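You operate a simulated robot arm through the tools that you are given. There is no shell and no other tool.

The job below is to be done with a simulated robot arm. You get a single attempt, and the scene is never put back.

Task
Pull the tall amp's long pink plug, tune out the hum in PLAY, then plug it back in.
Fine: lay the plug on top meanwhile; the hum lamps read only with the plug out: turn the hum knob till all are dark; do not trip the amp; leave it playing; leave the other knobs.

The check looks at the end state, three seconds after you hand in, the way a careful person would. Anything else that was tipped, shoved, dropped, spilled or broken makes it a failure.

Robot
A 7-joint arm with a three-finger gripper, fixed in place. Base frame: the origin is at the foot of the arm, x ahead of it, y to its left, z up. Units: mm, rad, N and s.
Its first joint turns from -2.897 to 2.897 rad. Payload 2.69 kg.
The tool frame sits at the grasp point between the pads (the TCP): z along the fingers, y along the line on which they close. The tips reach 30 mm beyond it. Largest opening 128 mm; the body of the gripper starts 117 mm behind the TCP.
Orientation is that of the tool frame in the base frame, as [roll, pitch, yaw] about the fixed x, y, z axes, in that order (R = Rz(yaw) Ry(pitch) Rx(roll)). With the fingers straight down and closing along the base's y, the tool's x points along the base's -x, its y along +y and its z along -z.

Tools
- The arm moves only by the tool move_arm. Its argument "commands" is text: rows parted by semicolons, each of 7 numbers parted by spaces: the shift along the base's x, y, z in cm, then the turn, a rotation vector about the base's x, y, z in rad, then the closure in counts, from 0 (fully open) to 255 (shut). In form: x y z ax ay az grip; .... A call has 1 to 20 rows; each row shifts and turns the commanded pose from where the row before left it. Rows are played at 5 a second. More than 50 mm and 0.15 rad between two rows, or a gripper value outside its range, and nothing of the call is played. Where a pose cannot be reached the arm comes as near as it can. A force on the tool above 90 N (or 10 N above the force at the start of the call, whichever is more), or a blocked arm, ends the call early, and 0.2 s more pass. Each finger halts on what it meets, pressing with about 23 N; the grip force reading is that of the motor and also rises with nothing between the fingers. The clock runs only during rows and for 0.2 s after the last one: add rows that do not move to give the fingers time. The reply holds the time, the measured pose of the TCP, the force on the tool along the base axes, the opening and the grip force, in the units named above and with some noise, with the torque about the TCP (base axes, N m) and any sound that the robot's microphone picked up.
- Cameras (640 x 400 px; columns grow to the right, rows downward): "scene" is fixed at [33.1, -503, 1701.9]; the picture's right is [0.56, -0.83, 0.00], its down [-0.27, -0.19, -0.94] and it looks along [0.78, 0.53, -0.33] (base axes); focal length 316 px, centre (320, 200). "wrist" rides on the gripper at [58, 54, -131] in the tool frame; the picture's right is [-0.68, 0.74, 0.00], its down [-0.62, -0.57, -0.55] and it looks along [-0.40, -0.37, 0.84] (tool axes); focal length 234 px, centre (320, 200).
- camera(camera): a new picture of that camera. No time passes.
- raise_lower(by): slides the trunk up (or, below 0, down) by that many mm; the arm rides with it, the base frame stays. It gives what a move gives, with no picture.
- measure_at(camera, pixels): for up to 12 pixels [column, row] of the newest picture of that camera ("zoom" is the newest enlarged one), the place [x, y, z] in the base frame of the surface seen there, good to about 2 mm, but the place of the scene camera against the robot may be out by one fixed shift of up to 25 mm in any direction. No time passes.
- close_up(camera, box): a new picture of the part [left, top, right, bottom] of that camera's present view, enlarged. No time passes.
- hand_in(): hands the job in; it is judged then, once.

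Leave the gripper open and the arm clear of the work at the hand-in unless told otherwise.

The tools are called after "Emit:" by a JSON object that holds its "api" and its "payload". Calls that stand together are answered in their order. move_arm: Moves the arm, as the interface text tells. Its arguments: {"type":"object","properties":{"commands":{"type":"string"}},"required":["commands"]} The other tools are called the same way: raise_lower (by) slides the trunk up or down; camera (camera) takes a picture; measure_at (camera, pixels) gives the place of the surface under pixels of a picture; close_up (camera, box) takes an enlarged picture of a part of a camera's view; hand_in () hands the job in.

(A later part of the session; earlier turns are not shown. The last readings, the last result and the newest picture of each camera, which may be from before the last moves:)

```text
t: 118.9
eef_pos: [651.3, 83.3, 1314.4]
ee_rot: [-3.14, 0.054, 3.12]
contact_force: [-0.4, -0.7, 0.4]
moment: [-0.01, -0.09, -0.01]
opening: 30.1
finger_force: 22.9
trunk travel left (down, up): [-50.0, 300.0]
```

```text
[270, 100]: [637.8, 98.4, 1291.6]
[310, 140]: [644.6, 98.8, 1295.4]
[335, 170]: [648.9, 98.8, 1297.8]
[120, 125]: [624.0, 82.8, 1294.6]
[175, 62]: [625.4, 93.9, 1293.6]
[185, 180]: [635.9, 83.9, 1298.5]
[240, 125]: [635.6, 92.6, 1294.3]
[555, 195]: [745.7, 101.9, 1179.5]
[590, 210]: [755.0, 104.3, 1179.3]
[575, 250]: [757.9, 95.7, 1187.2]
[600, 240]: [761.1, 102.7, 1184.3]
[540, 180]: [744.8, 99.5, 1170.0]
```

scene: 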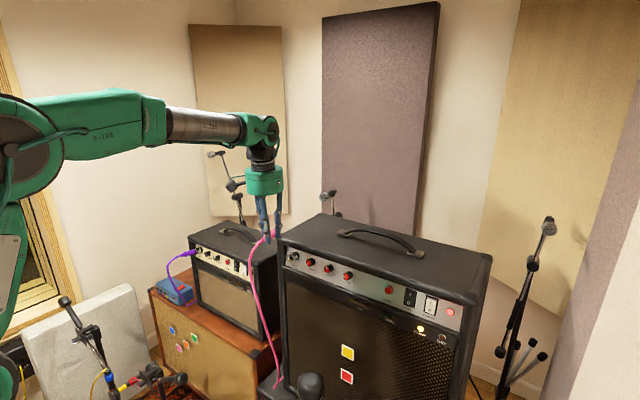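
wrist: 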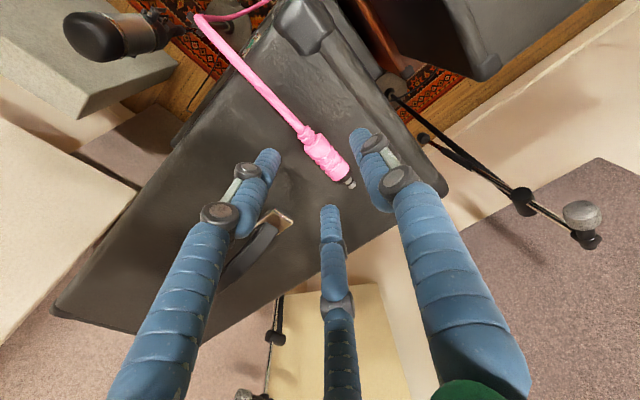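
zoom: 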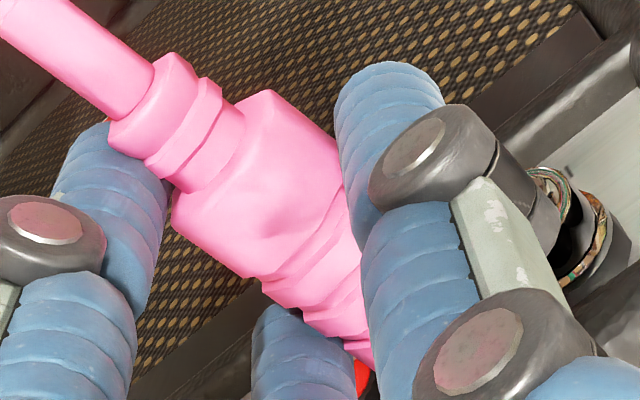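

The plug is level in the hand, yawed +0.04, its axis 22 mm below and 6.4 mm left of the TCP, tip ~57 mm ahead. I correct the yaw, tilt the plug 0.2 rad tip-down, and lower to the pre-insert point (650,84,1219).

Emit:
{"api": "move_arm", "payload": {"commands": "0 0 0 0 0.1 -0.04 230; 0 0.07 0 0 0.1 0 230; 0 0 -3.5 0 0 0 230; 0 0 -3.5 0 0 0 230; -0.1 0 -2.5 0 0 0 230; 0 0 0 0 0 0 230"}}

Emit:
{"api": "close_up", "payload": {"camera": "scene", "box": [250, 215, 330, 275]}}

Emit:
{"api": "camera", "payload": {"camera": "wrist"}}

```text
t: 120.3
eef_pos: [650.9, 83.9, 1217.5]
ee_rot: [-3.129, -0.147, 3.08]
contact_force: [0.6, -0.6, -0.9]
moment: [-0.03, 0.02, -0.02]
opening: 29.8
finger_force: 23.0
trunk travel left (down, up): [-50.0, 300.0]
```

```text
6.67 times, centred on (290, 245) of scene
```

zoom: 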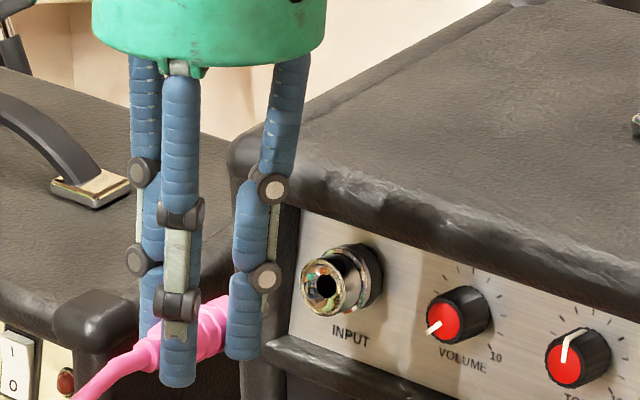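

```text
taken
```

wrist: 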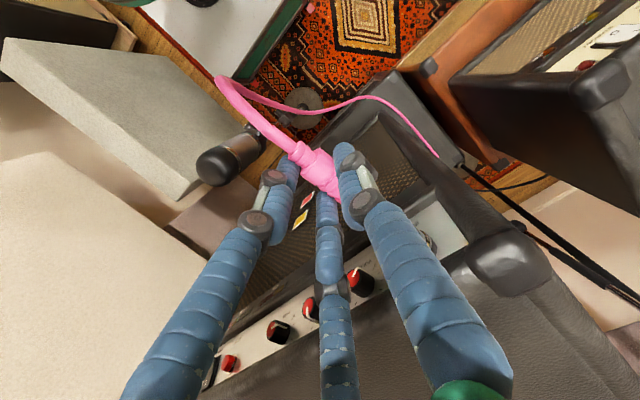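

I check the plug again in a wrist zoom, together with the jack.

Emit:
{"api": "close_up", "payload": {"camera": "wrist", "box": [290, 130, 370, 210]}}

Emit:
{"api": "measure_at", "payload": {"camera": "zoom", "pixels": [[60, 20], [100, 55], [150, 95], [190, 130], [235, 165], [265, 195], [290, 220], [310, 245], [335, 280], [180, 215], [265, 280], [335, 335]]}}

Emit:
{"api": "measure_at", "payload": {"camera": "zoom", "pixels": [[270, 100], [310, 140], [335, 170], [120, 125], [175, 62], [185, 180], [240, 125]]}}

```text
5.00 times, centred on (330, 170) of wrist
```

zoom: 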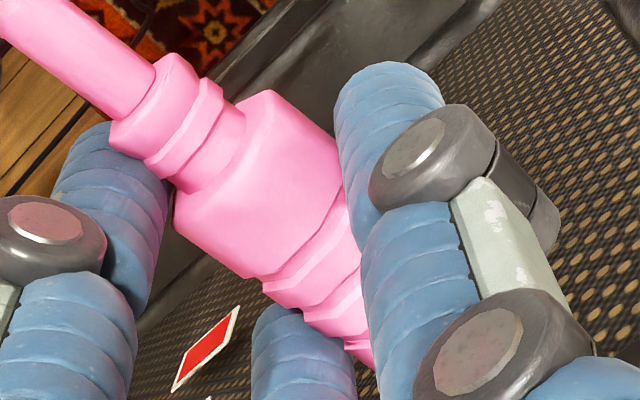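

```text
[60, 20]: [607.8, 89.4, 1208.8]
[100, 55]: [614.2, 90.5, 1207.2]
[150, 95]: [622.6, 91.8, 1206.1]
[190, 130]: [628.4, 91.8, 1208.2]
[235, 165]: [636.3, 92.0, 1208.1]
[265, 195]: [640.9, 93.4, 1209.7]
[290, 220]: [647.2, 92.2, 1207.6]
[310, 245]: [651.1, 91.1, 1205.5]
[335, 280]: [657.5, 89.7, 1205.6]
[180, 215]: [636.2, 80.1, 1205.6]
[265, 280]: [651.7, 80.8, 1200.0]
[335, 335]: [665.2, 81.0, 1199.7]
```

```text
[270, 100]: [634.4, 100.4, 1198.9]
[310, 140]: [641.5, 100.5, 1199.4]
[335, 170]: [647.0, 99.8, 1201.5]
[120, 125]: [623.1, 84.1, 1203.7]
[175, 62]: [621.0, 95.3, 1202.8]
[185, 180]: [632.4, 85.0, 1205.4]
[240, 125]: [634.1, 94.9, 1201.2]
```

The plug axis (y≈90.4, z≈1196 at x=650, tilt ~0.2) lies on the jack's axis. I advance 35 mm along that axis and look.

Emit:
{"api": "move_arm", "payload": {"commands": "1.15 0 -0.235 0 0 0 230; 1.15 0 -0.235 0 0 0 230; 1.15 0 -0.235 0 0 0 230; 0 0 0 0 0 0 230"}}

Emit:
{"api": "close_up", "payload": {"camera": "scene", "box": [265, 225, 325, 275]}}

Emit:
{"api": "camera", "payload": {"camera": "wrist"}}

Emit:
{"api": "close_up", "payload": {"camera": "wrist", "box": [300, 130, 440, 250]}}

```text
t: 121.3
eef_pos: [683.4, 82.6, 1210.2]
ee_rot: [-3.13, -0.148, 3.078]
contact_force: [-0.3, 0.4, -0.1]
moment: [-0.01, 0.02, 0.05]
opening: 30.0
finger_force: 23.1
trunk travel left (down, up): [-50.0, 300.0]
```

```text
8.00 times, centred on (295, 250) of scene
```

zoom: 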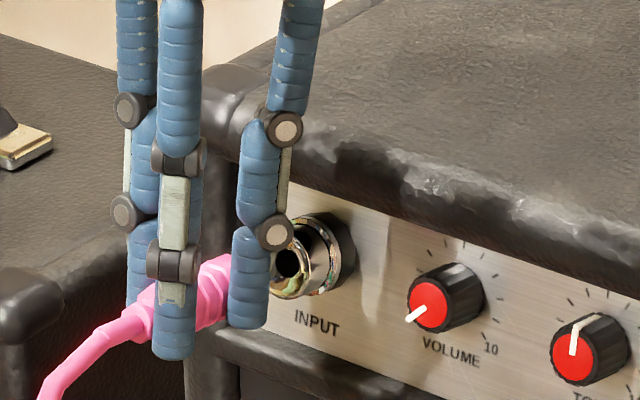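

```text
taken
```

wrist: 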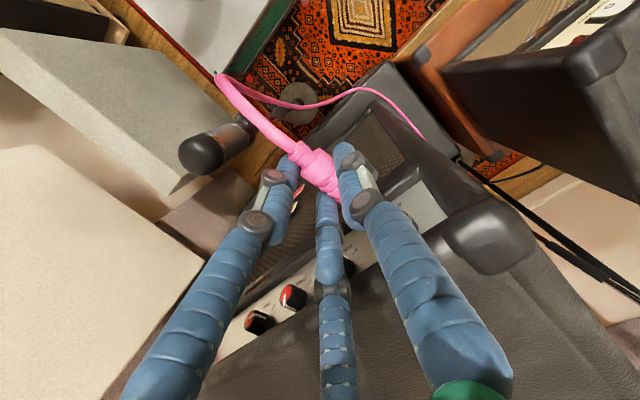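

```text
3.33 times, centred on (370, 190) of wrist
```

zoom: 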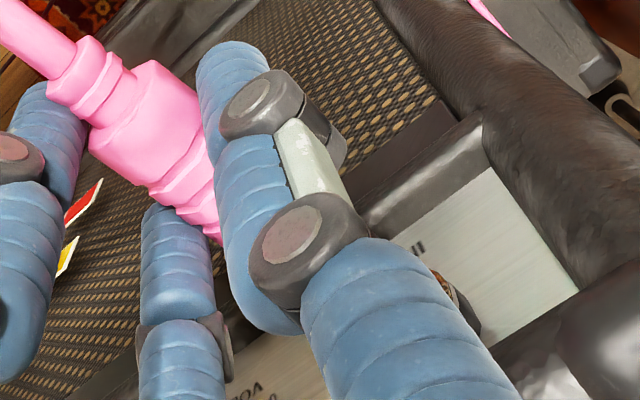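

On course. I push in slowly, 3 mm per step, and watch the force.

Emit:
{"api": "move_arm", "payload": {"commands": "0.29 0 -0.06 0 0 0 230; 0.29 0 -0.06 0 0 0 230; 0.29 0 -0.06 0 0 0 230; 0 0 0 0 0 0 230"}}

Emit:
{"api": "close_up", "payload": {"camera": "scene", "box": [265, 225, 325, 275]}}

```text
t: 122.3
eef_pos: [693.2, 82.1, 1209.0]
ee_rot: [-3.13, -0.149, 3.079]
contact_force: [-0.4, -1.3, 0.1]
moment: [0.04, 0.01, 0.02]
opening: 30.1
finger_force: 23.5
trunk travel left (down, up): [-50.0, 300.0]
```

```text
8.00 times, centred on (295, 250) of scene
```

zoom: 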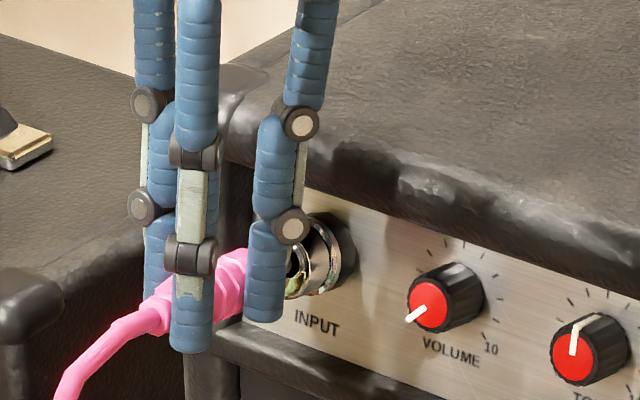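

No force yet; the tip should be at the ring. I check the plug's lateral position again before going in.

Emit:
{"api": "close_up", "payload": {"camera": "wrist", "box": [290, 130, 370, 210]}}

Emit:
{"api": "measure_at", "payload": {"camera": "zoom", "pixels": [[235, 165], [265, 195], [290, 220], [310, 245], [335, 280], [180, 215], [265, 280], [335, 335], [270, 100], [310, 140], [335, 170], [590, 60]]}}

```text
5.00 times, centred on (330, 170) of wrist
```

zoom: 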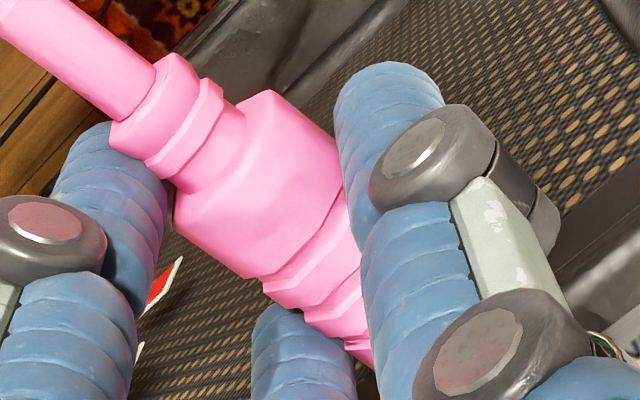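

```text
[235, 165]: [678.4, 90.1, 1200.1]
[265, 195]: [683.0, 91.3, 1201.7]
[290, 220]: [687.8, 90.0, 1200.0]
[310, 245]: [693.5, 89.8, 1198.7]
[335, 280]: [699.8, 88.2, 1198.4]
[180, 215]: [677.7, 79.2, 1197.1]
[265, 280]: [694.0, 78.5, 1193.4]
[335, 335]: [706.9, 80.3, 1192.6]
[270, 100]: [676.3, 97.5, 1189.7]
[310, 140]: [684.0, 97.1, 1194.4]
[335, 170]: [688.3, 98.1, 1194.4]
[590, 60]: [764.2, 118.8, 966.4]
```

The plug is ~1.5 mm to the right of the jack axis; I correct +1.5 mm in y and continue in 3 mm steps.

Emit:
{"api": "move_arm", "payload": {"commands": "0 0.15 0 0 0 0 230; 0.29 0 -0.06 0 0 0 230; 0.29 0 -0.06 0 0 0 230; 0 0 0 0 0 0 230"}}

Emit:
{"api": "close_up", "payload": {"camera": "scene", "box": [265, 225, 325, 275]}}

```text
t: 123.3
eef_pos: [695.1, 83.9, 1206.8]
ee_rot: [-3.13, -0.15, 3.077]
contact_force: [-37.5, -6.4, -0.2]
moment: [-0.17, 1.06, 0.14]
opening: 29.9
finger_force: 23.4
trunk travel left (down, up): [-50.0, 300.0]
```

```text
8.00 times, centred on (295, 250) of scene
```

zoom: 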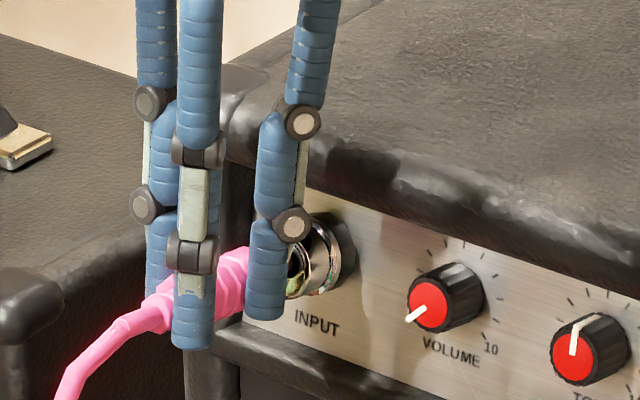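

Contact at -37 N: the tip meets the rim, pushed toward -y and down, so it sits too far +y. The plug's edges also show a +0.035 yaw. I back off 6 mm, correct the yaw by -0.035, and re-measure.

Emit:
{"api": "move_arm", "payload": {"commands": "-0.6 0 0.12 0 0 0 230; 0 0 0 0 0 -0.035 230; 0 0 0 0 0 0 230"}}

Emit:
{"api": "close_up", "payload": {"camera": "wrist", "box": [290, 130, 370, 210]}}

Emit:
{"api": "measure_at", "payload": {"camera": "zoom", "pixels": [[235, 165], [265, 195], [290, 220], [310, 245], [335, 280], [180, 215], [200, 235], [225, 255], [245, 268], [275, 105], [300, 132], [325, 158]]}}

```text
t: 124.1
eef_pos: [692.1, 83.8, 1207.7]
ee_rot: [-3.131, -0.146, 3.046]
contact_force: [0.5, -0.1, 0.0]
moment: [-0.01, 0.01, 0.0]
opening: 30.1
finger_force: 23.3
trunk travel left (down, up): [-50.0, 300.0]
```

```text
5.00 times, centred on (330, 170) of wrist
```

zoom: 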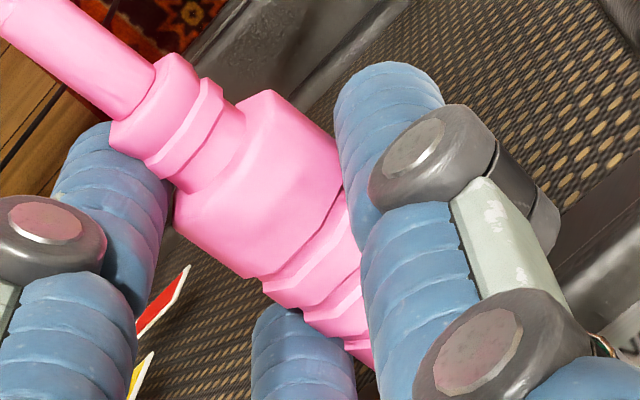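

```text
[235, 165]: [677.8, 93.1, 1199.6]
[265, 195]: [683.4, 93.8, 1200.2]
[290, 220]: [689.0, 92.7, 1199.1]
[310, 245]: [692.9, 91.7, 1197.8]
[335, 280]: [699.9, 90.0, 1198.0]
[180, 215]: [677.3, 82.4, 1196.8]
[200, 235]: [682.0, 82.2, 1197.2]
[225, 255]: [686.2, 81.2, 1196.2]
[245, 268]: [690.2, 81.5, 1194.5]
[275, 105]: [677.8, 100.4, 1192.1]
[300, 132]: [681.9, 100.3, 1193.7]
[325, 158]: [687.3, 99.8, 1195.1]
```

The readings scatter by 2 mm, so I use the force as guide. The tip is now ~2 mm further -y due to the yaw; I also lower 1 mm and push gently again.

Emit:
{"api": "move_arm", "payload": {"commands": "0.2 0 -0.14 0 0 0 230; 0.2 0 -0.04 0 0 0 230; 0.2 0 -0.04 0 0 0 230; 0 0 0 0 0 0 230"}}

```text
t: 125.1
eef_pos: [699.0, 85.2, 1207.1]
ee_rot: [-3.13, -0.147, 3.043]
contact_force: [-0.1, 0.1, -0.6]
moment: [0.0, 0.01, 0.01]
opening: 30.0
finger_force: 23.4
trunk travel left (down, up): [-50.0, 300.0]
```

No contact at x=699, past the earlier stop: the tip is inside the ring. I continue in 2–3 mm steps.

Emit:
{"api": "move_arm", "payload": {"commands": "0.25 0 -0.05 0 0 0 230; 0.25 0 -0.05 0 0 0 230; 0 0 0 0 0 0 230"}}

```text
t: 125.9
eef_pos: [702.2, 85.1, 1204.4]
ee_rot: [-3.129, -0.148, 3.044]
contact_force: [0.5, -0.1, -1.2]
moment: [-0.02, 0.0, 0.0]
opening: 29.7
finger_force: 23.0
trunk travel left (down, up): [-50.0, 300.0]
```

Emit:
{"api": "move_arm", "payload": {"commands": "0.25 0 -0.05 0 0 0 230; 0.25 0 -0.05 0 0 0 230; 0 0 0 0 0 0 230"}}

Emit:
{"api": "close_up", "payload": {"camera": "scene", "box": [265, 225, 325, 275]}}

Emit:
{"api": "close_up", "payload": {"camera": "wrist", "box": [290, 130, 430, 250]}}

```text
t: 126.7
eef_pos: [705.9, 84.2, 1205.5]
ee_rot: [-3.129, -0.148, 3.044]
contact_force: [-31.4, 1.0, 6.1]
moment: [0.0, 0.61, 0.18]
opening: 30.1
finger_force: 23.3
trunk travel left (down, up): [-50.0, 300.0]
```

```text
8.00 times, centred on (295, 250) of scene
```

zoom: 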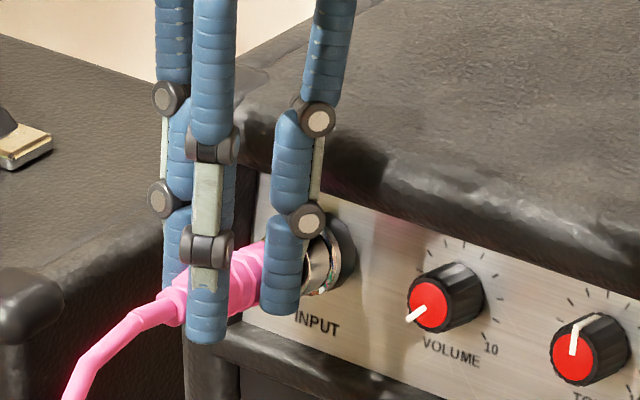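

```text
3.33 times, centred on (360, 190) of wrist
```

zoom: 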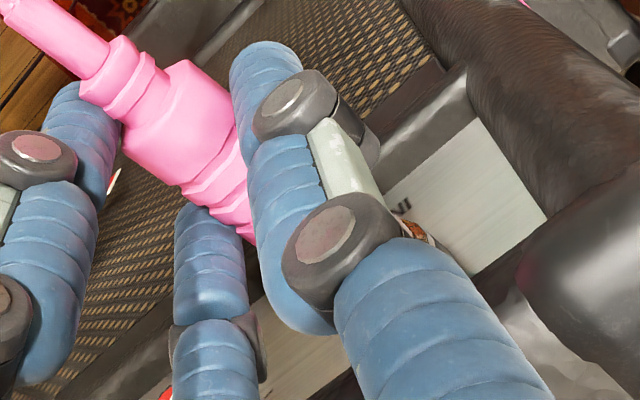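

A purely axial 31 N stop, with the sleeve front at about x 738, as it was when originally plugged. I press 1.5 mm more to be sure that it is seated.

Emit:
{"api": "move_arm", "payload": {"commands": "0.15 0 -0.03 0 0 0 230; 0 0 0 0 0 0 230"}}

Emit:
{"api": "close_up", "payload": {"camera": "wrist", "box": [290, 130, 370, 210]}}

Emit:
{"api": "measure_at", "payload": {"camera": "zoom", "pixels": [[110, 130], [145, 160], [172, 215], [180, 215], [222, 155], [235, 165], [265, 195], [290, 220], [335, 280], [268, 95], [330, 170], [200, 235]]}}

```text
t: 127.3
eef_pos: [706.9, 84.7, 1205.1]
ee_rot: [-3.129, -0.149, 3.044]
contact_force: [-43.4, -1.1, 6.4]
moment: [0.01, 1.01, 0.22]
opening: 31.2
finger_force: 22.8
trunk travel left (down, up): [-50.0, 300.0]
```

```text
5.00 times, centred on (330, 170) of wrist
```

zoom: 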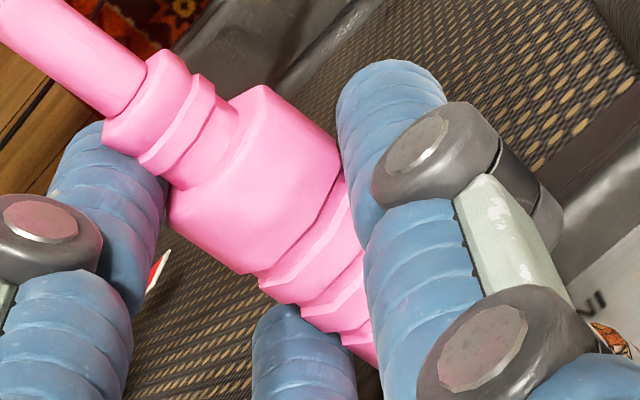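

```text
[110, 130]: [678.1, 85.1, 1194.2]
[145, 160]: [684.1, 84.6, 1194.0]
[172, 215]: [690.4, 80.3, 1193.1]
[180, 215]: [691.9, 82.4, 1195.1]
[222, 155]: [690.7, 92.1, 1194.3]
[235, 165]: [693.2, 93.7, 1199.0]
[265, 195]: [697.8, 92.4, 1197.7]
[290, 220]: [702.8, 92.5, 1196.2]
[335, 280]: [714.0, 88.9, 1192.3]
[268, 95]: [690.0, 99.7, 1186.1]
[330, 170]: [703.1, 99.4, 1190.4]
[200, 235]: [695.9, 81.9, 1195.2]
```

The sleeve's shoulder is at x≈690.5 (originally ~688–690), tip at ~760, the depth of the hole: it is seated. I relieve the push by 1.5 mm and open the fingers.

Emit:
{"api": "move_arm", "payload": {"commands": "-0.15 0 0.03 0 0 0 230; 0 0 0 0 0 0 230"}}

Emit:
{"api": "move_arm", "payload": {"commands": "0 0 0 0 0 0 190; 0 0 0 0 0 0 180; 0 0 0 0 0 0 170; 0 0 0 0 0 0 165; 0 0 0 0 0 0 165; 0 0 0 0 0 0 165"}}

Emit:
{"api": "close_up", "payload": {"camera": "wrist", "box": [290, 130, 430, 250]}}

Emit:
{"api": "close_up", "payload": {"camera": "scene", "box": [265, 225, 325, 275]}}

```text
t: 127.9
eef_pos: [707.0, 85.3, 1205.9]
ee_rot: [-3.128, -0.146, 3.044]
contact_force: [-32.5, 0.1, -1.4]
moment: [-0.03, 0.95, 0.15]
opening: 30.9
finger_force: 23.1
trunk travel left (down, up): [-50.0, 300.0]
```

```text
t: 129.3
eef_pos: [708.6, 84.5, 1205.1]
ee_rot: [-3.13, -0.146, 3.043]
contact_force: [-2.6, 0.5, 1.6]
moment: [-0.05, -0.13, -0.02]
opening: 43.3
finger_force: 0.1
trunk travel left (down, up): [-50.0, 300.0]
```

```text
3.33 times, centred on (360, 190) of wrist
```

zoom: 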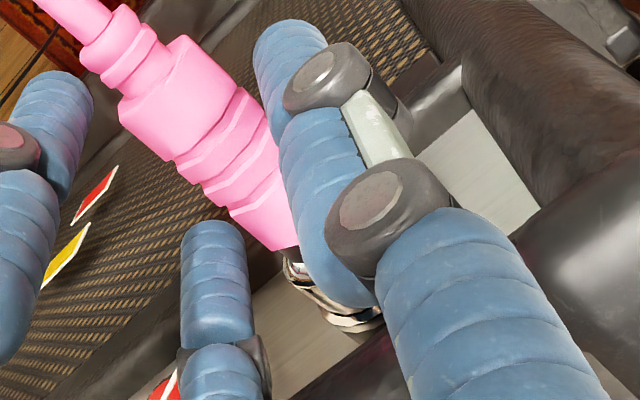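

```text
8.00 times, centred on (295, 250) of scene
```

zoom: 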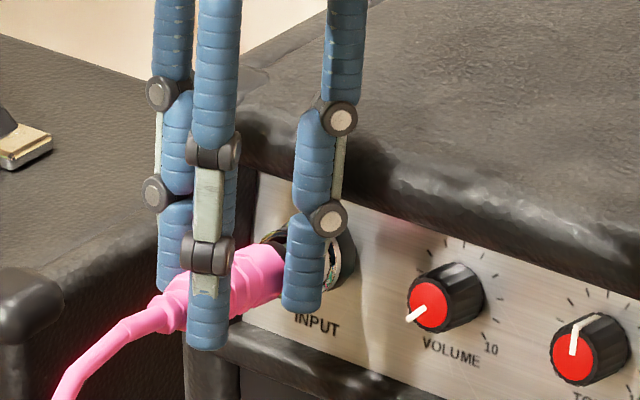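

The plug stays in the jack. I centre the fingers 1.5 mm to the right, slide back 10 mm along the plug, open more, then rise.

Emit:
{"api": "move_arm", "payload": {"commands": "0 -0.15 0 0 0 0 165; -0.5 0 0.1 0 0 0 165; -0.5 0 0.1 0 0 0 165; -0.5 0 0.1 0 0 0 150; -0.5 0 0.1 0 0 0 136; 0 0 0 0 0 0 136"}}

Emit:
{"api": "close_up", "payload": {"camera": "wrist", "box": [250, 100, 430, 250]}}

Emit:
{"api": "close_up", "payload": {"camera": "scene", "box": [265, 225, 325, 275]}}

```text
t: 130.7
eef_pos: [688.3, 83.6, 1209.6]
ee_rot: [-3.13, -0.147, 3.044]
contact_force: [0.2, 0.2, 0.7]
moment: [0.0, -0.04, 0.0]
opening: 60.0
finger_force: 0.1
trunk travel left (down, up): [-50.0, 300.0]
```

```text
2.67 times, centred on (340, 175) of wrist
```

zoom: 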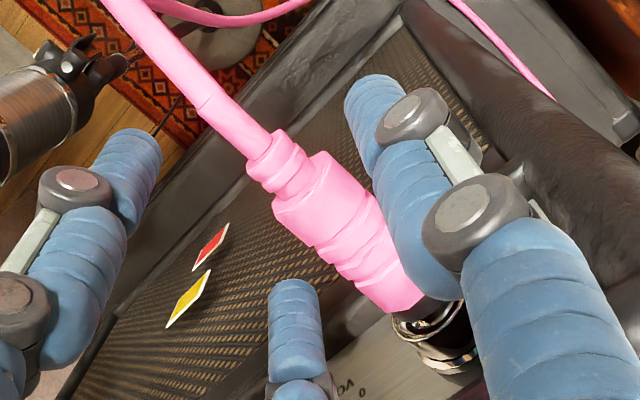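

```text
8.00 times, centred on (295, 250) of scene
```

zoom: 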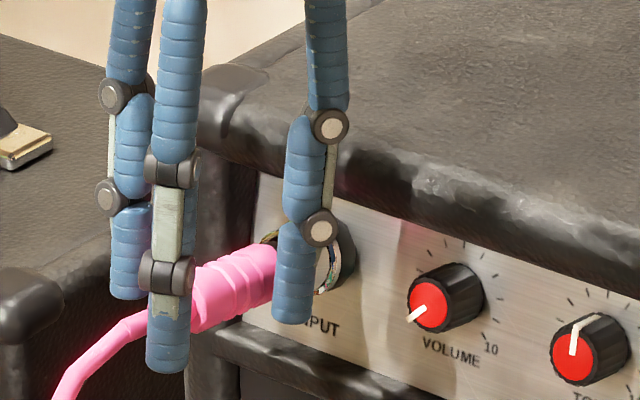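

The plug sits in the jack as at the start. I rise clear with a slight backward move.

Emit:
{"api": "move_arm", "payload": {"commands": "-0.8 0 1 0 0 0 136; -1 0 2.5 0 0 0 136; -1 0 3.5 0 0 0 136; -1 0 3.5 0 0 0 136; 0 0 0 0 0 0 136"}}

Emit:
{"api": "close_up", "payload": {"camera": "scene", "box": [260, 225, 350, 295]}}

Emit:
{"api": "camera", "payload": {"camera": "wrist"}}

```text
t: 131.9
eef_pos: [649.6, 84.4, 1314.0]
ee_rot: [-3.129, -0.146, 3.044]
contact_force: [-0.6, 0.3, 0.6]
moment: [0.0, -0.04, -0.03]
opening: 59.8
finger_force: 0.0
trunk travel left (down, up): [-50.0, 300.0]
```

```text
5.71 times, centred on (305, 260) of scene
```

zoom: 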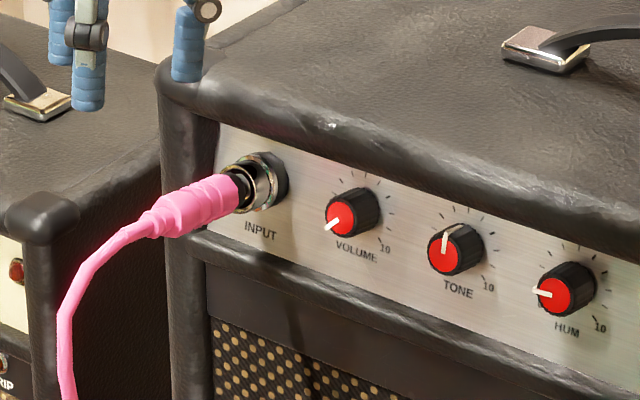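

```text
taken
```

wrist: 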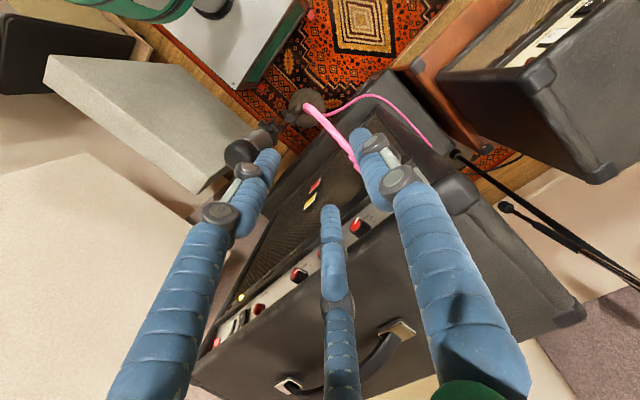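

I compare with the very first close-up using the same box.

Emit:
{"api": "close_up", "payload": {"camera": "scene", "box": [260, 230, 380, 305]}}

Emit:
{"api": "close_up", "payload": {"camera": "scene", "box": [275, 240, 315, 275]}}

```text
5.33 times, centred on (320, 268) of scene
```

zoom: 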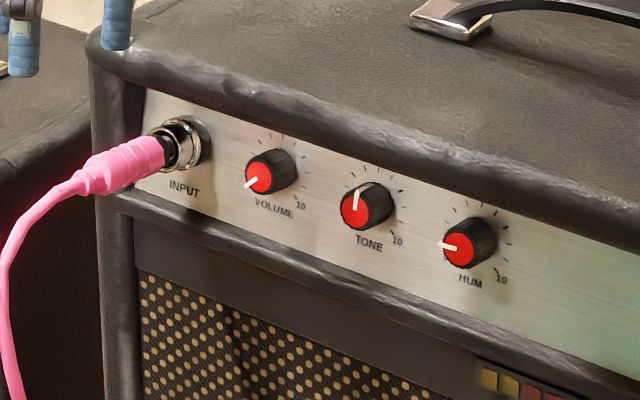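

```text
11.43 times, centred on (295, 258) of scene
```

zoom: 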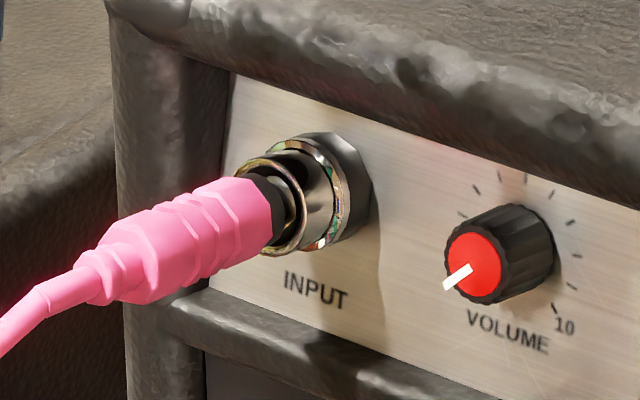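

Emit:
{"api": "measure_at", "payload": {"camera": "scene", "pixels": [[277, 263.7], [281, 262], [287, 260.6], [295, 257], [290, 259], [284, 261.5], [275, 265]]}}

Emit:
{"api": "measure_at", "payload": {"camera": "zoom", "pixels": [[255, 215], [230, 230], [190, 245], [150, 262], [120, 280], [95, 285], [262, 190], [280, 215], [250, 170], [300, 245], [268, 240], [205, 195]]}}

```text
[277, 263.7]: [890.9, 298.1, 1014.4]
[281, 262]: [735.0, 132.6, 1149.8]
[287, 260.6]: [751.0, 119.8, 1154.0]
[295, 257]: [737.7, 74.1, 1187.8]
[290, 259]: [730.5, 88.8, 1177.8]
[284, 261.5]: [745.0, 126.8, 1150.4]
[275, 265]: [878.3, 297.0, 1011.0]
```

```text
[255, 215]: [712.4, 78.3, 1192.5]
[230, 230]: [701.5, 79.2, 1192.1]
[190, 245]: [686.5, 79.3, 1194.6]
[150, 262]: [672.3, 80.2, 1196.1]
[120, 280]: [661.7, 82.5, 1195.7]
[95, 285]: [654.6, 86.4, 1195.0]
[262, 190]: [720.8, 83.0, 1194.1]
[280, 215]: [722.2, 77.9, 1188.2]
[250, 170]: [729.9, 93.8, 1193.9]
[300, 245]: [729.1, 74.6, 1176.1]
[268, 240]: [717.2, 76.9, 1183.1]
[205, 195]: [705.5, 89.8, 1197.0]
```

Those first values used the older full picture. I take a new scene picture and measure the same pixels as at the start.

Emit:
{"api": "camera", "payload": {"camera": "scene"}}

Emit:
{"api": "measure_at", "payload": {"camera": "scene", "pixels": [[277, 263.7], [281, 262], [287, 260.6], [295, 257], [290, 259], [284, 261.5], [275, 265]]}}

```text
taken
```

scene: 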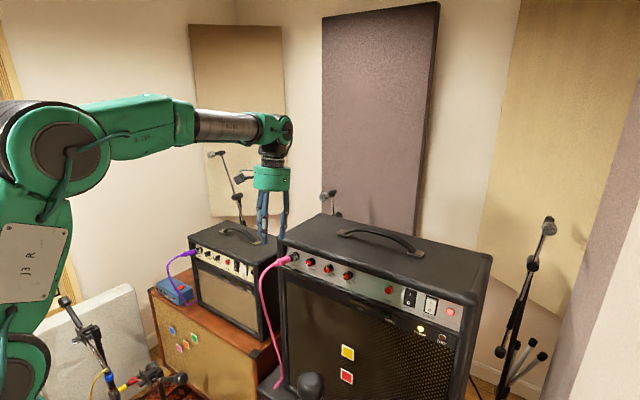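

```text
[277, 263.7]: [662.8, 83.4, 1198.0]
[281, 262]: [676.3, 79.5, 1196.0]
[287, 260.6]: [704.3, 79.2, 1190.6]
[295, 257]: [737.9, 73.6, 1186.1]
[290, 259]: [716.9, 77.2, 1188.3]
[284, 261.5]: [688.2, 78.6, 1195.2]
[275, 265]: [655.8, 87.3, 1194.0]
```

The plug's front edge is at x≈736.5, the same as at the start within measuring error; it sits fully in the jack. Next: PLAY again. I move to the right in the open, straightening the yaw first.

Emit:
{"api": "move_arm", "payload": {"commands": "0 0 1 0 0 0.0976 100; -0.6 -4.2 0 0 0 0 50; -0.6 -4.2 0 0 0 0 0; -0.6 -4.2 0 0 0 0 0; -0.6 -4.2 0 0 0 0 0; -0.6 -4.2 0 0 0 0 0; -0.6 -4.2 0 0 0 0 0; -0.6 -4.2 0 0 0 0 0; -0.6 -4.2 0 0 0 0 0; 0 0 0 0 0 0 0"}}

```text
t: 134.1
eef_pos: [601.6, -252.6, 1323.9]
ee_rot: [-3.132, -0.148, 3.142]
contact_force: [-0.2, -0.4, -0.1]
moment: [0.04, 0.0, 0.0]
opening: 128.1
finger_force: 0.0
trunk travel left (down, up): [-50.0, 300.0]
```

Now I pitch forward by 1.37 rad to the proven pose (pitch 1.22).

Emit:
{"api": "move_arm", "payload": {"commands": "0 0 0 0 -0.137 0 0; 0 0 0 0 -0.137 0 0; 0 0 0 0 -0.137 0 0; 0 0 0 0 -0.137 0 0; 0 0 0 0 -0.137 0 0; 0 0 0 0 -0.137 0 0; 0 0 0 0 -0.137 0 0; 0 0 0 0 -0.137 0 0; 0 0 0 0 -0.137 0 0; 0 0 0 0 -0.137 0 0; 0 0 0 0 0 0 0"}}

```text
t: 136.5
eef_pos: [603.0, -253.7, 1325.2]
ee_rot: [-3.128, 1.223, -3.139]
contact_force: [0.9, 0.2, -0.6]
moment: [0.01, 0.02, -0.03]
opening: 128.1
finger_force: 0.2
trunk travel left (down, up): [-50.0, 300.0]
```

Reached. Now the yaw of -0.5 rad to make the left finger lead.

Emit:
{"api": "move_arm", "payload": {"commands": "0 0 0 0 0 -0.125 0; 0 0 0 0 0 -0.125 0; 0 0 0 0 0 -0.125 0; 0 0 0 0 0 -0.125 0; 0 0 0 0 0 0 0"}}

Emit:
{"api": "camera", "payload": {"camera": "scene"}}

```text
t: 137.7
eef_pos: [603.0, -254.1, 1322.0]
ee_rot: [-3.13, 1.222, 2.64]
contact_force: [-0.2, -0.4, -0.2]
moment: [-0.02, 0.02, -0.01]
opening: 127.9
finger_force: 0.2
trunk travel left (down, up): [-50.0, 300.0]
```

```text
taken
```

scene: 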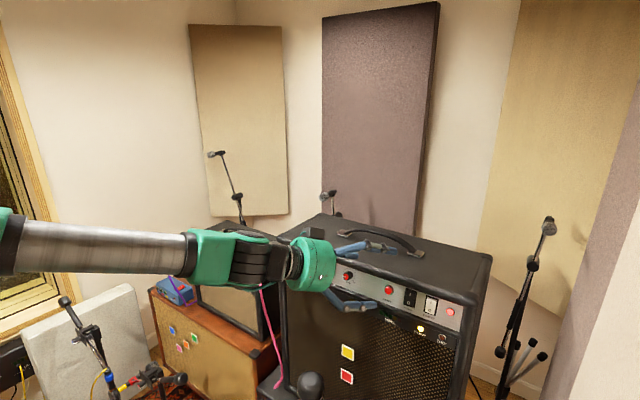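

Same pose as before. I go to ~25 mm in front of the rocker's I end, a few millimetres lower than last time.

Emit:
{"api": "move_arm", "payload": {"commands": "1.84 -3.2 -2.72 0 0 0 0; 1.84 -3.2 -2.72 0 0 0 0; 1.84 -3.2 -2.72 0 0 0 0; 1.84 -3.2 -2.72 0 0 0 0; 1.84 -3.2 -2.72 0 0 0 0; 0 0 0 0 0 0 0"}}

Emit:
{"api": "close_up", "payload": {"camera": "wrist", "box": [350, 20, 510, 150]}}

Emit:
{"api": "close_up", "payload": {"camera": "scene", "box": [390, 270, 480, 340]}}

```text
t: 139.1
eef_pos: [695.3, -408.4, 1187.4]
ee_rot: [-2.861, 1.201, 2.936]
contact_force: [1.6, -2.5, -1.2]
moment: [0.21, -0.22, 0.0]
opening: 128.2
finger_force: 0.1
out of reach, approached as far as the arm can: row 4
trunk travel left (down, up): [-50.0, 300.0]
```

```text
3.08 times, centred on (430, 85) of wrist
```

zoom: 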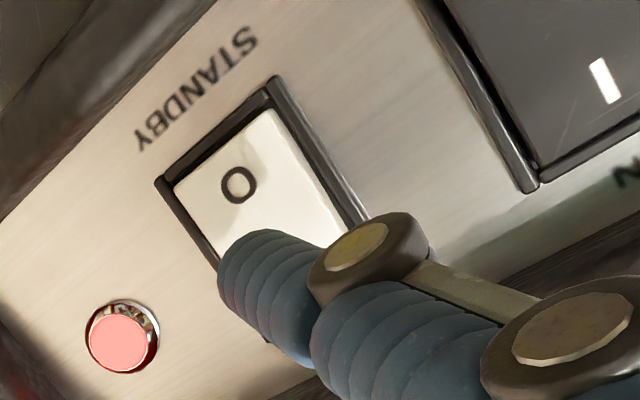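

```text
5.71 times, centred on (435, 305) of scene
```

zoom: 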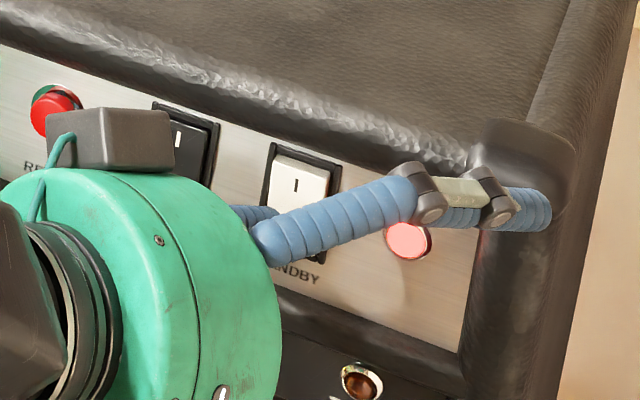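

A row was briefly out of reach and the hand rolled slightly, so the finger is ~10 mm low. I hold still a moment to see whether the small force persists, then raise.

Emit:
{"api": "move_arm", "payload": {"commands": "-0.5 0 0.4 0 0 0 0; 0 -0.2 0.5 0 0 0 0; 0 0 0 0 0 0 0"}}

Emit:
{"api": "close_up", "payload": {"camera": "wrist", "box": [350, 20, 510, 150]}}

Emit:
{"api": "measure_at", "payload": {"camera": "zoom", "pixels": [[230, 250], [260, 235], [225, 290], [245, 270], [240, 190], [280, 200], [320, 225], [300, 215], [250, 220], [270, 130]]}}

```text
t: 139.9
eef_pos: [688.6, -410.5, 1200.4]
ee_rot: [-3.13, 1.221, 2.644]
contact_force: [0.0, 0.3, -0.5]
moment: [-0.05, -0.04, 0.0]
opening: 127.9
finger_force: 0.1
trunk travel left (down, up): [-50.0, 300.0]
```

```text
3.08 times, centred on (430, 85) of wrist
```

zoom: 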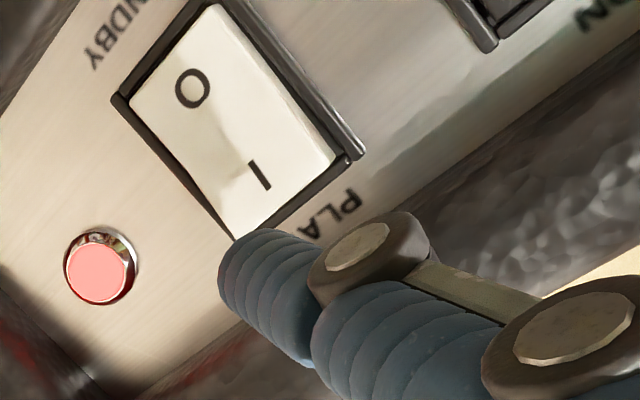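

```text
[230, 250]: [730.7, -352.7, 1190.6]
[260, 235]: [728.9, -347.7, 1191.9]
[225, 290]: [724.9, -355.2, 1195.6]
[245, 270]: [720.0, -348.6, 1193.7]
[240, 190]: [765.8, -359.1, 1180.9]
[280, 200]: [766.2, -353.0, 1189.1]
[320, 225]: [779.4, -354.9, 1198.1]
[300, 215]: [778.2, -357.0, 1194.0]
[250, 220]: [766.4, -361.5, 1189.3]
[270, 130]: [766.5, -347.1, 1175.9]
```

Orientation is right again. The tip is at z≈1196 centre; the I end is at 1185, so I lower 11 mm and advance 18 mm.

Emit:
{"api": "move_arm", "payload": {"commands": "0 0 -1.1 0 0 0 0; 0.9 0 0 0 0 0 0; 0.9 0 0 0 0 0 0; 0 0 0 0 0 0 0"}}

Emit:
{"api": "close_up", "payload": {"camera": "wrist", "box": [350, 20, 510, 150]}}

```text
t: 140.9
eef_pos: [705.2, -410.8, 1190.2]
ee_rot: [-3.131, 1.221, 2.645]
contact_force: [0.0, -0.2, -0.4]
moment: [-0.03, 0.04, -0.01]
opening: 128.2
finger_force: 0.0
trunk travel left (down, up): [-50.0, 300.0]
```

```text
3.08 times, centred on (430, 85) of wrist
```

zoom: 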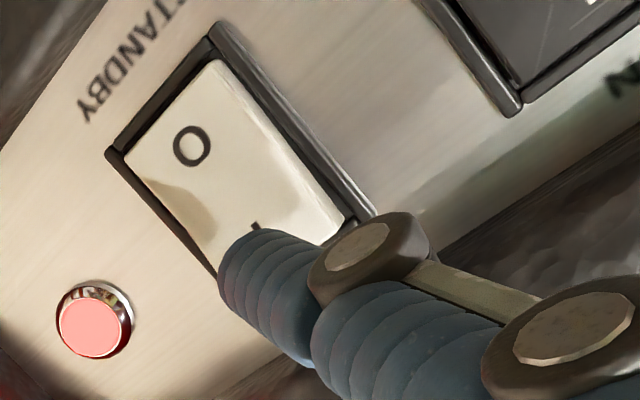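

Aligned on the I end. I lower 2 mm and press forward in small steps.

Emit:
{"api": "move_arm", "payload": {"commands": "0.3 0 -0.2 0 0 0 0; 0.3 0 0 0 0 0 0; 0.3 0 0 0 0 0 0; 0.3 0 0 0 0 0 0; 0.2 0 0 0 0 0 0; 0 0 0 0 0 0 0"}}

Emit:
{"api": "close_up", "payload": {"camera": "wrist", "box": [350, 20, 510, 150]}}

```text
t: 142.3
eef_pos: [718.5, -410.0, 1187.6]
ee_rot: [-3.13, 1.222, 2.643]
contact_force: [-0.4, 0.7, 0.9]
moment: [0.03, -0.06, 0.07]
opening: 128.8
finger_force: 0.1
trunk travel left (down, up): [-50.0, 300.0]
```

```text
3.08 times, centred on (430, 85) of wrist
```

zoom: 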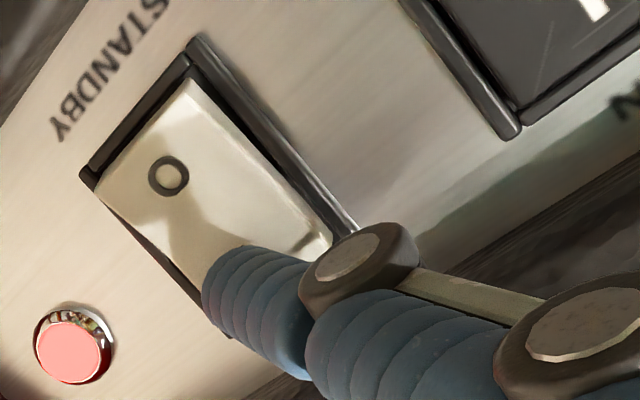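

Contact has begun. I press 6 mm more in 2 mm steps.

Emit:
{"api": "move_arm", "payload": {"commands": "0.2 0 0 0 0 0 0; 0.2 0 0 0 0 0 0; 0.2 0 0 0 0 0 0; 0 0 0 0 0 0 0"}}

Emit:
{"api": "close_up", "payload": {"camera": "wrist", "box": [350, 20, 510, 150]}}

Emit:
{"api": "measure_at", "payload": {"camera": "zoom", "pixels": [[160, 170], [180, 240], [245, 245], [290, 215], [310, 240], [200, 120], [280, 190], [230, 230]]}}

```text
t: 143.3
eef_pos: [725.5, -409.4, 1187.6]
ee_rot: [-3.128, 1.223, 2.644]
contact_force: [-2.5, 0.9, 0.8]
moment: [0.02, -0.03, 0.14]
opening: 129.2
finger_force: 0.0
trunk travel left (down, up): [-50.0, 300.0]
```

```text
3.08 times, centred on (430, 85) of wrist
```

zoom: 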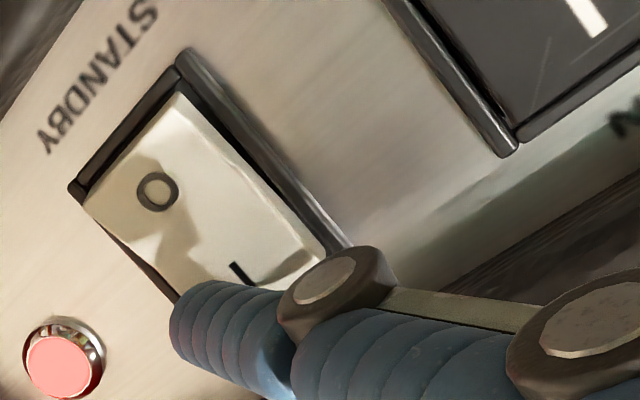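

```text
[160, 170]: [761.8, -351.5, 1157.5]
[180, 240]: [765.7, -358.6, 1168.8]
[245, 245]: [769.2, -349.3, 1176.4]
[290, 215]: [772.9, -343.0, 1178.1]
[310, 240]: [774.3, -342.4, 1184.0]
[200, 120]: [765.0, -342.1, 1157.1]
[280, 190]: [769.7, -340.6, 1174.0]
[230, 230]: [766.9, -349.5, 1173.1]
```

The I end is in (x 769–774), the O end out (761.8): tipped to PLAY. I withdraw and verify.

Emit:
{"api": "move_arm", "payload": {"commands": "-0.5 0 0 0 0 0 0; -2 0 0 0 0 0 0; -4 0 0.5 0 0 0 0; -4 2 1 0 0 0 0; -4 2 1.5 0 0 0 0; 0 0 0 0 0 0 0"}}

Emit:
{"api": "camera", "payload": {"camera": "scene"}}

Emit:
{"api": "close_up", "payload": {"camera": "scene", "box": [390, 270, 480, 350]}}

Emit:
{"api": "close_up", "payload": {"camera": "wrist", "box": [270, 0, 470, 140]}}

```text
t: 144.7
eef_pos: [578.6, -368.1, 1219.9]
ee_rot: [-3.129, 1.224, 2.641]
contact_force: [-1.4, 0.7, 1.2]
moment: [-0.01, 0.06, -0.04]
opening: 128.2
finger_force: 0.0
trunk travel left (down, up): [-50.0, 300.0]
```

```text
taken
```

scene: 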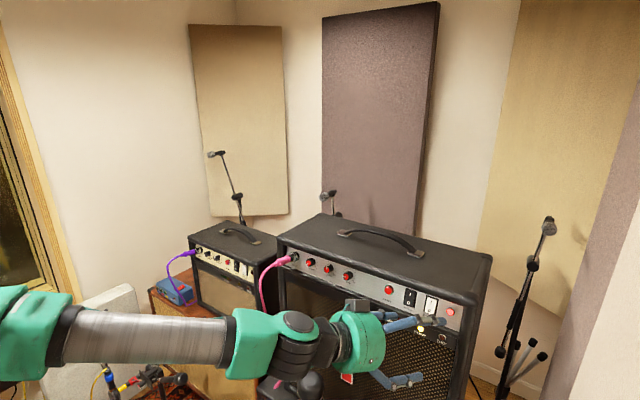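

```text
5.00 times, centred on (435, 310) of scene
```

zoom: 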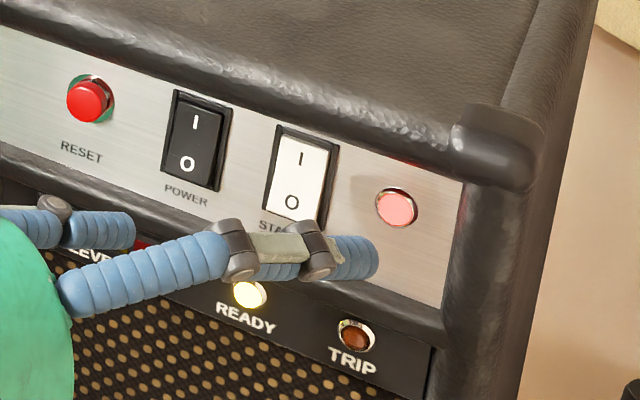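

```text
2.86 times, centred on (370, 70) of wrist
```

zoom: 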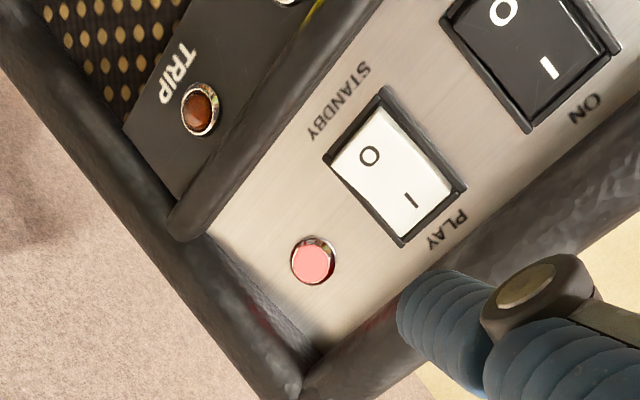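

PLAY is set (I in, O out), READY and pilot lit, TRIP dark. I retreat up and back, clear of everything, and check all once more.

Emit:
{"api": "move_arm", "payload": {"commands": "-1 1 3 0 0 0 0; -1 1 3.5 0 0 0 0; -1 1.5 3.5 0 0 0 0; -1 1.5 3.5 0 0 0 0; -1 1.5 3.5 0 0 0 0; -1 1.5 3.5 0 0 0 0; 0 0 0 0 0 0 0"}}

Emit:
{"api": "camera", "payload": {"camera": "scene"}}

Emit:
{"api": "close_up", "payload": {"camera": "scene", "box": [260, 230, 380, 305]}}

Emit:
{"api": "close_up", "payload": {"camera": "scene", "box": [340, 270, 470, 350]}}

Emit:
{"api": "close_up", "payload": {"camera": "scene", "box": [140, 200, 300, 300]}}

```text
t: 146.3
eef_pos: [519.0, -288.5, 1423.9]
ee_rot: [-3.127, 1.221, 2.645]
contact_force: [-0.2, 0.1, -0.2]
moment: [-0.02, 0.02, -0.01]
opening: 127.9
finger_force: 0.0
trunk travel left (down, up): [-50.0, 300.0]
```

```text
taken
```

scene: 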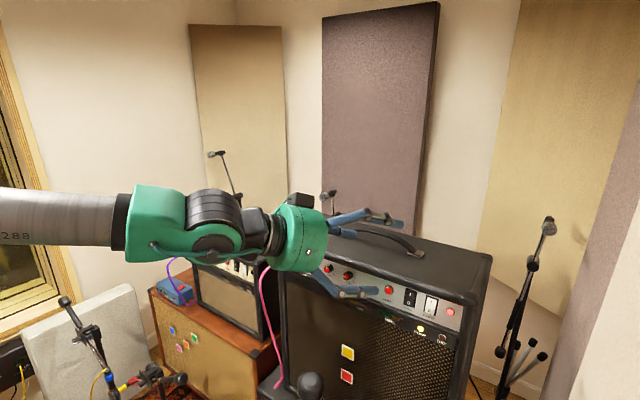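

```text
5.33 times, centred on (320, 268) of scene
```

zoom: 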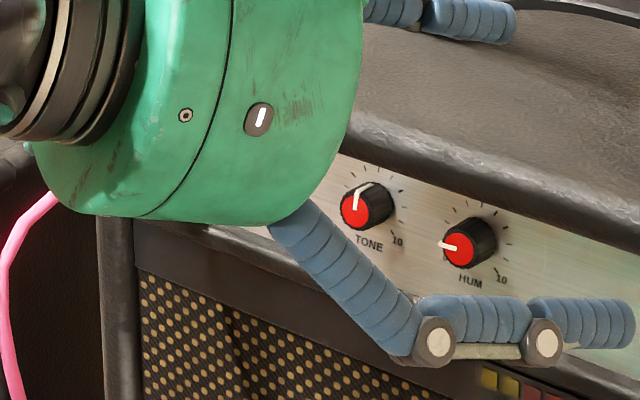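

```text
4.92 times, centred on (405, 310) of scene
```

zoom: 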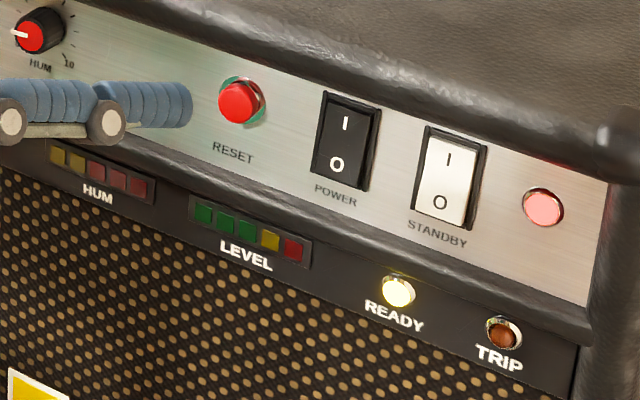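

```text
4.00 times, centred on (220, 250) of scene
```

zoom: 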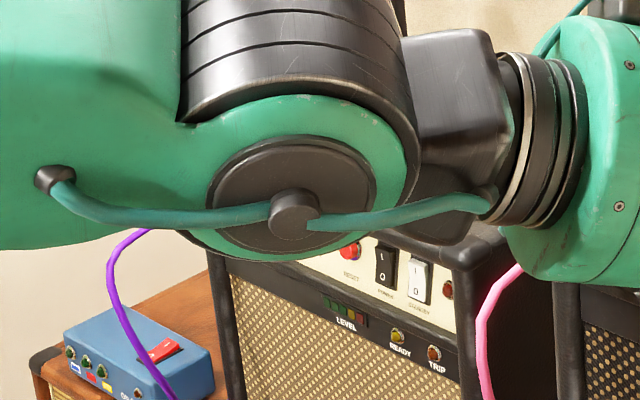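

Panel state is right: POWER on, PLAY, READY lit, TRIP dark, HUM dark. The hand hides the plug, so I move further up to see it.

Emit:
{"api": "move_arm", "payload": {"commands": "-1 0 4 0 0 0 0; -1 0 4 0 0 0 0; -1 0 4 0 0 0 0; -1 0 4 0 0 0 0; 0 0 0 0 0 0 0"}}

Emit:
{"api": "camera", "payload": {"camera": "scene"}}

Emit:
{"api": "close_up", "payload": {"camera": "scene", "box": [260, 230, 380, 305]}}

Emit:
{"api": "close_up", "payload": {"camera": "scene", "box": [275, 240, 315, 275]}}

```text
t: 147.5
eef_pos: [479.4, -290.2, 1584.8]
ee_rot: [-3.129, 1.221, 2.643]
contact_force: [-1.1, 0.2, 0.5]
moment: [-0.03, 0.03, 0.0]
opening: 127.8
finger_force: 0.0
trunk travel left (down, up): [-50.0, 300.0]
```

```text
taken
```

scene: 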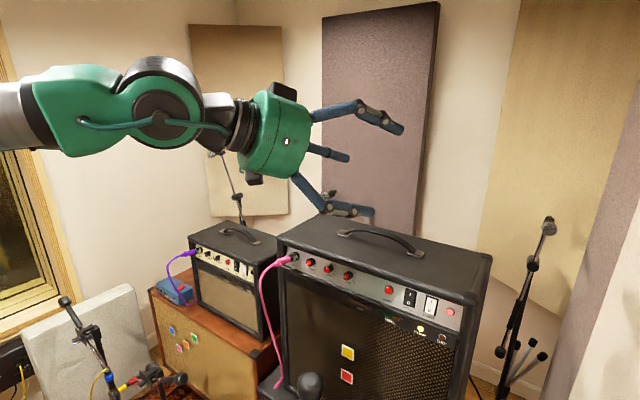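

```text
5.33 times, centred on (320, 268) of scene
```

zoom: 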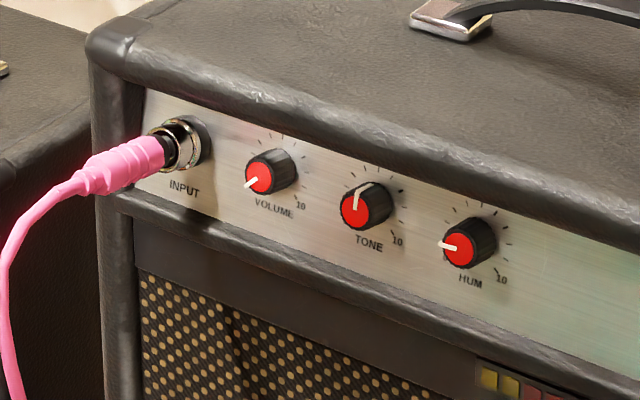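

```text
11.43 times, centred on (295, 258) of scene
```

zoom: 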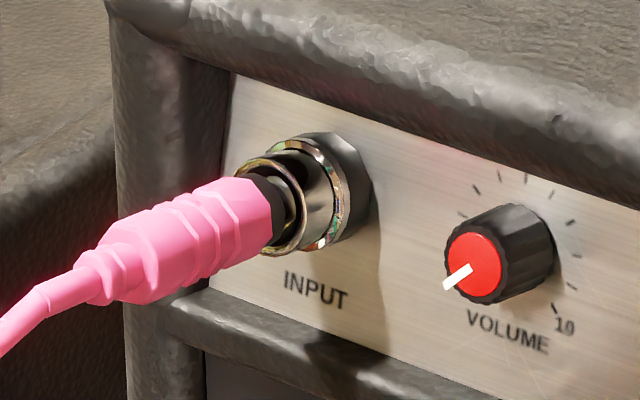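

I make one last check of the insertion depth with a strong zoom on the plug's front edge and the ring.

Emit:
{"api": "close_up", "payload": {"camera": "scene", "box": [278, 248, 302, 268]}}

```text
16.00 times, centred on (290, 258) of scene
```

zoom: 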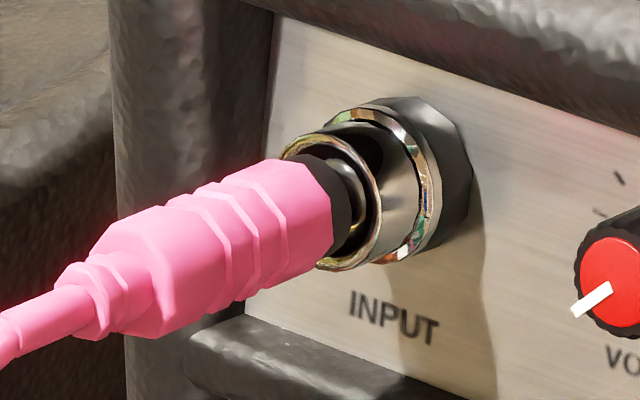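

Emit:
{"api": "measure_at", "payload": {"camera": "zoom", "pixels": [[320, 215], [328, 200], [300, 175], [337, 205], [345, 210], [320, 175], [352, 190], [355, 210], [378, 210], [330, 264], [300, 145], [345, 255]]}}

```text
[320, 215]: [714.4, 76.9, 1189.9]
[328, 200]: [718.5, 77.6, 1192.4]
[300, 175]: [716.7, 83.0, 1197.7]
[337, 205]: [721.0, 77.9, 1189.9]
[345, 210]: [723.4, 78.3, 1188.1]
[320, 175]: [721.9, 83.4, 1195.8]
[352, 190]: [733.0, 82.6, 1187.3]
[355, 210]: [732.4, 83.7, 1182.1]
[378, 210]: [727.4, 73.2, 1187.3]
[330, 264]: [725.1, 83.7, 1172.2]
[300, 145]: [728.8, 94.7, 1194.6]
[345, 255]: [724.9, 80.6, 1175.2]
```

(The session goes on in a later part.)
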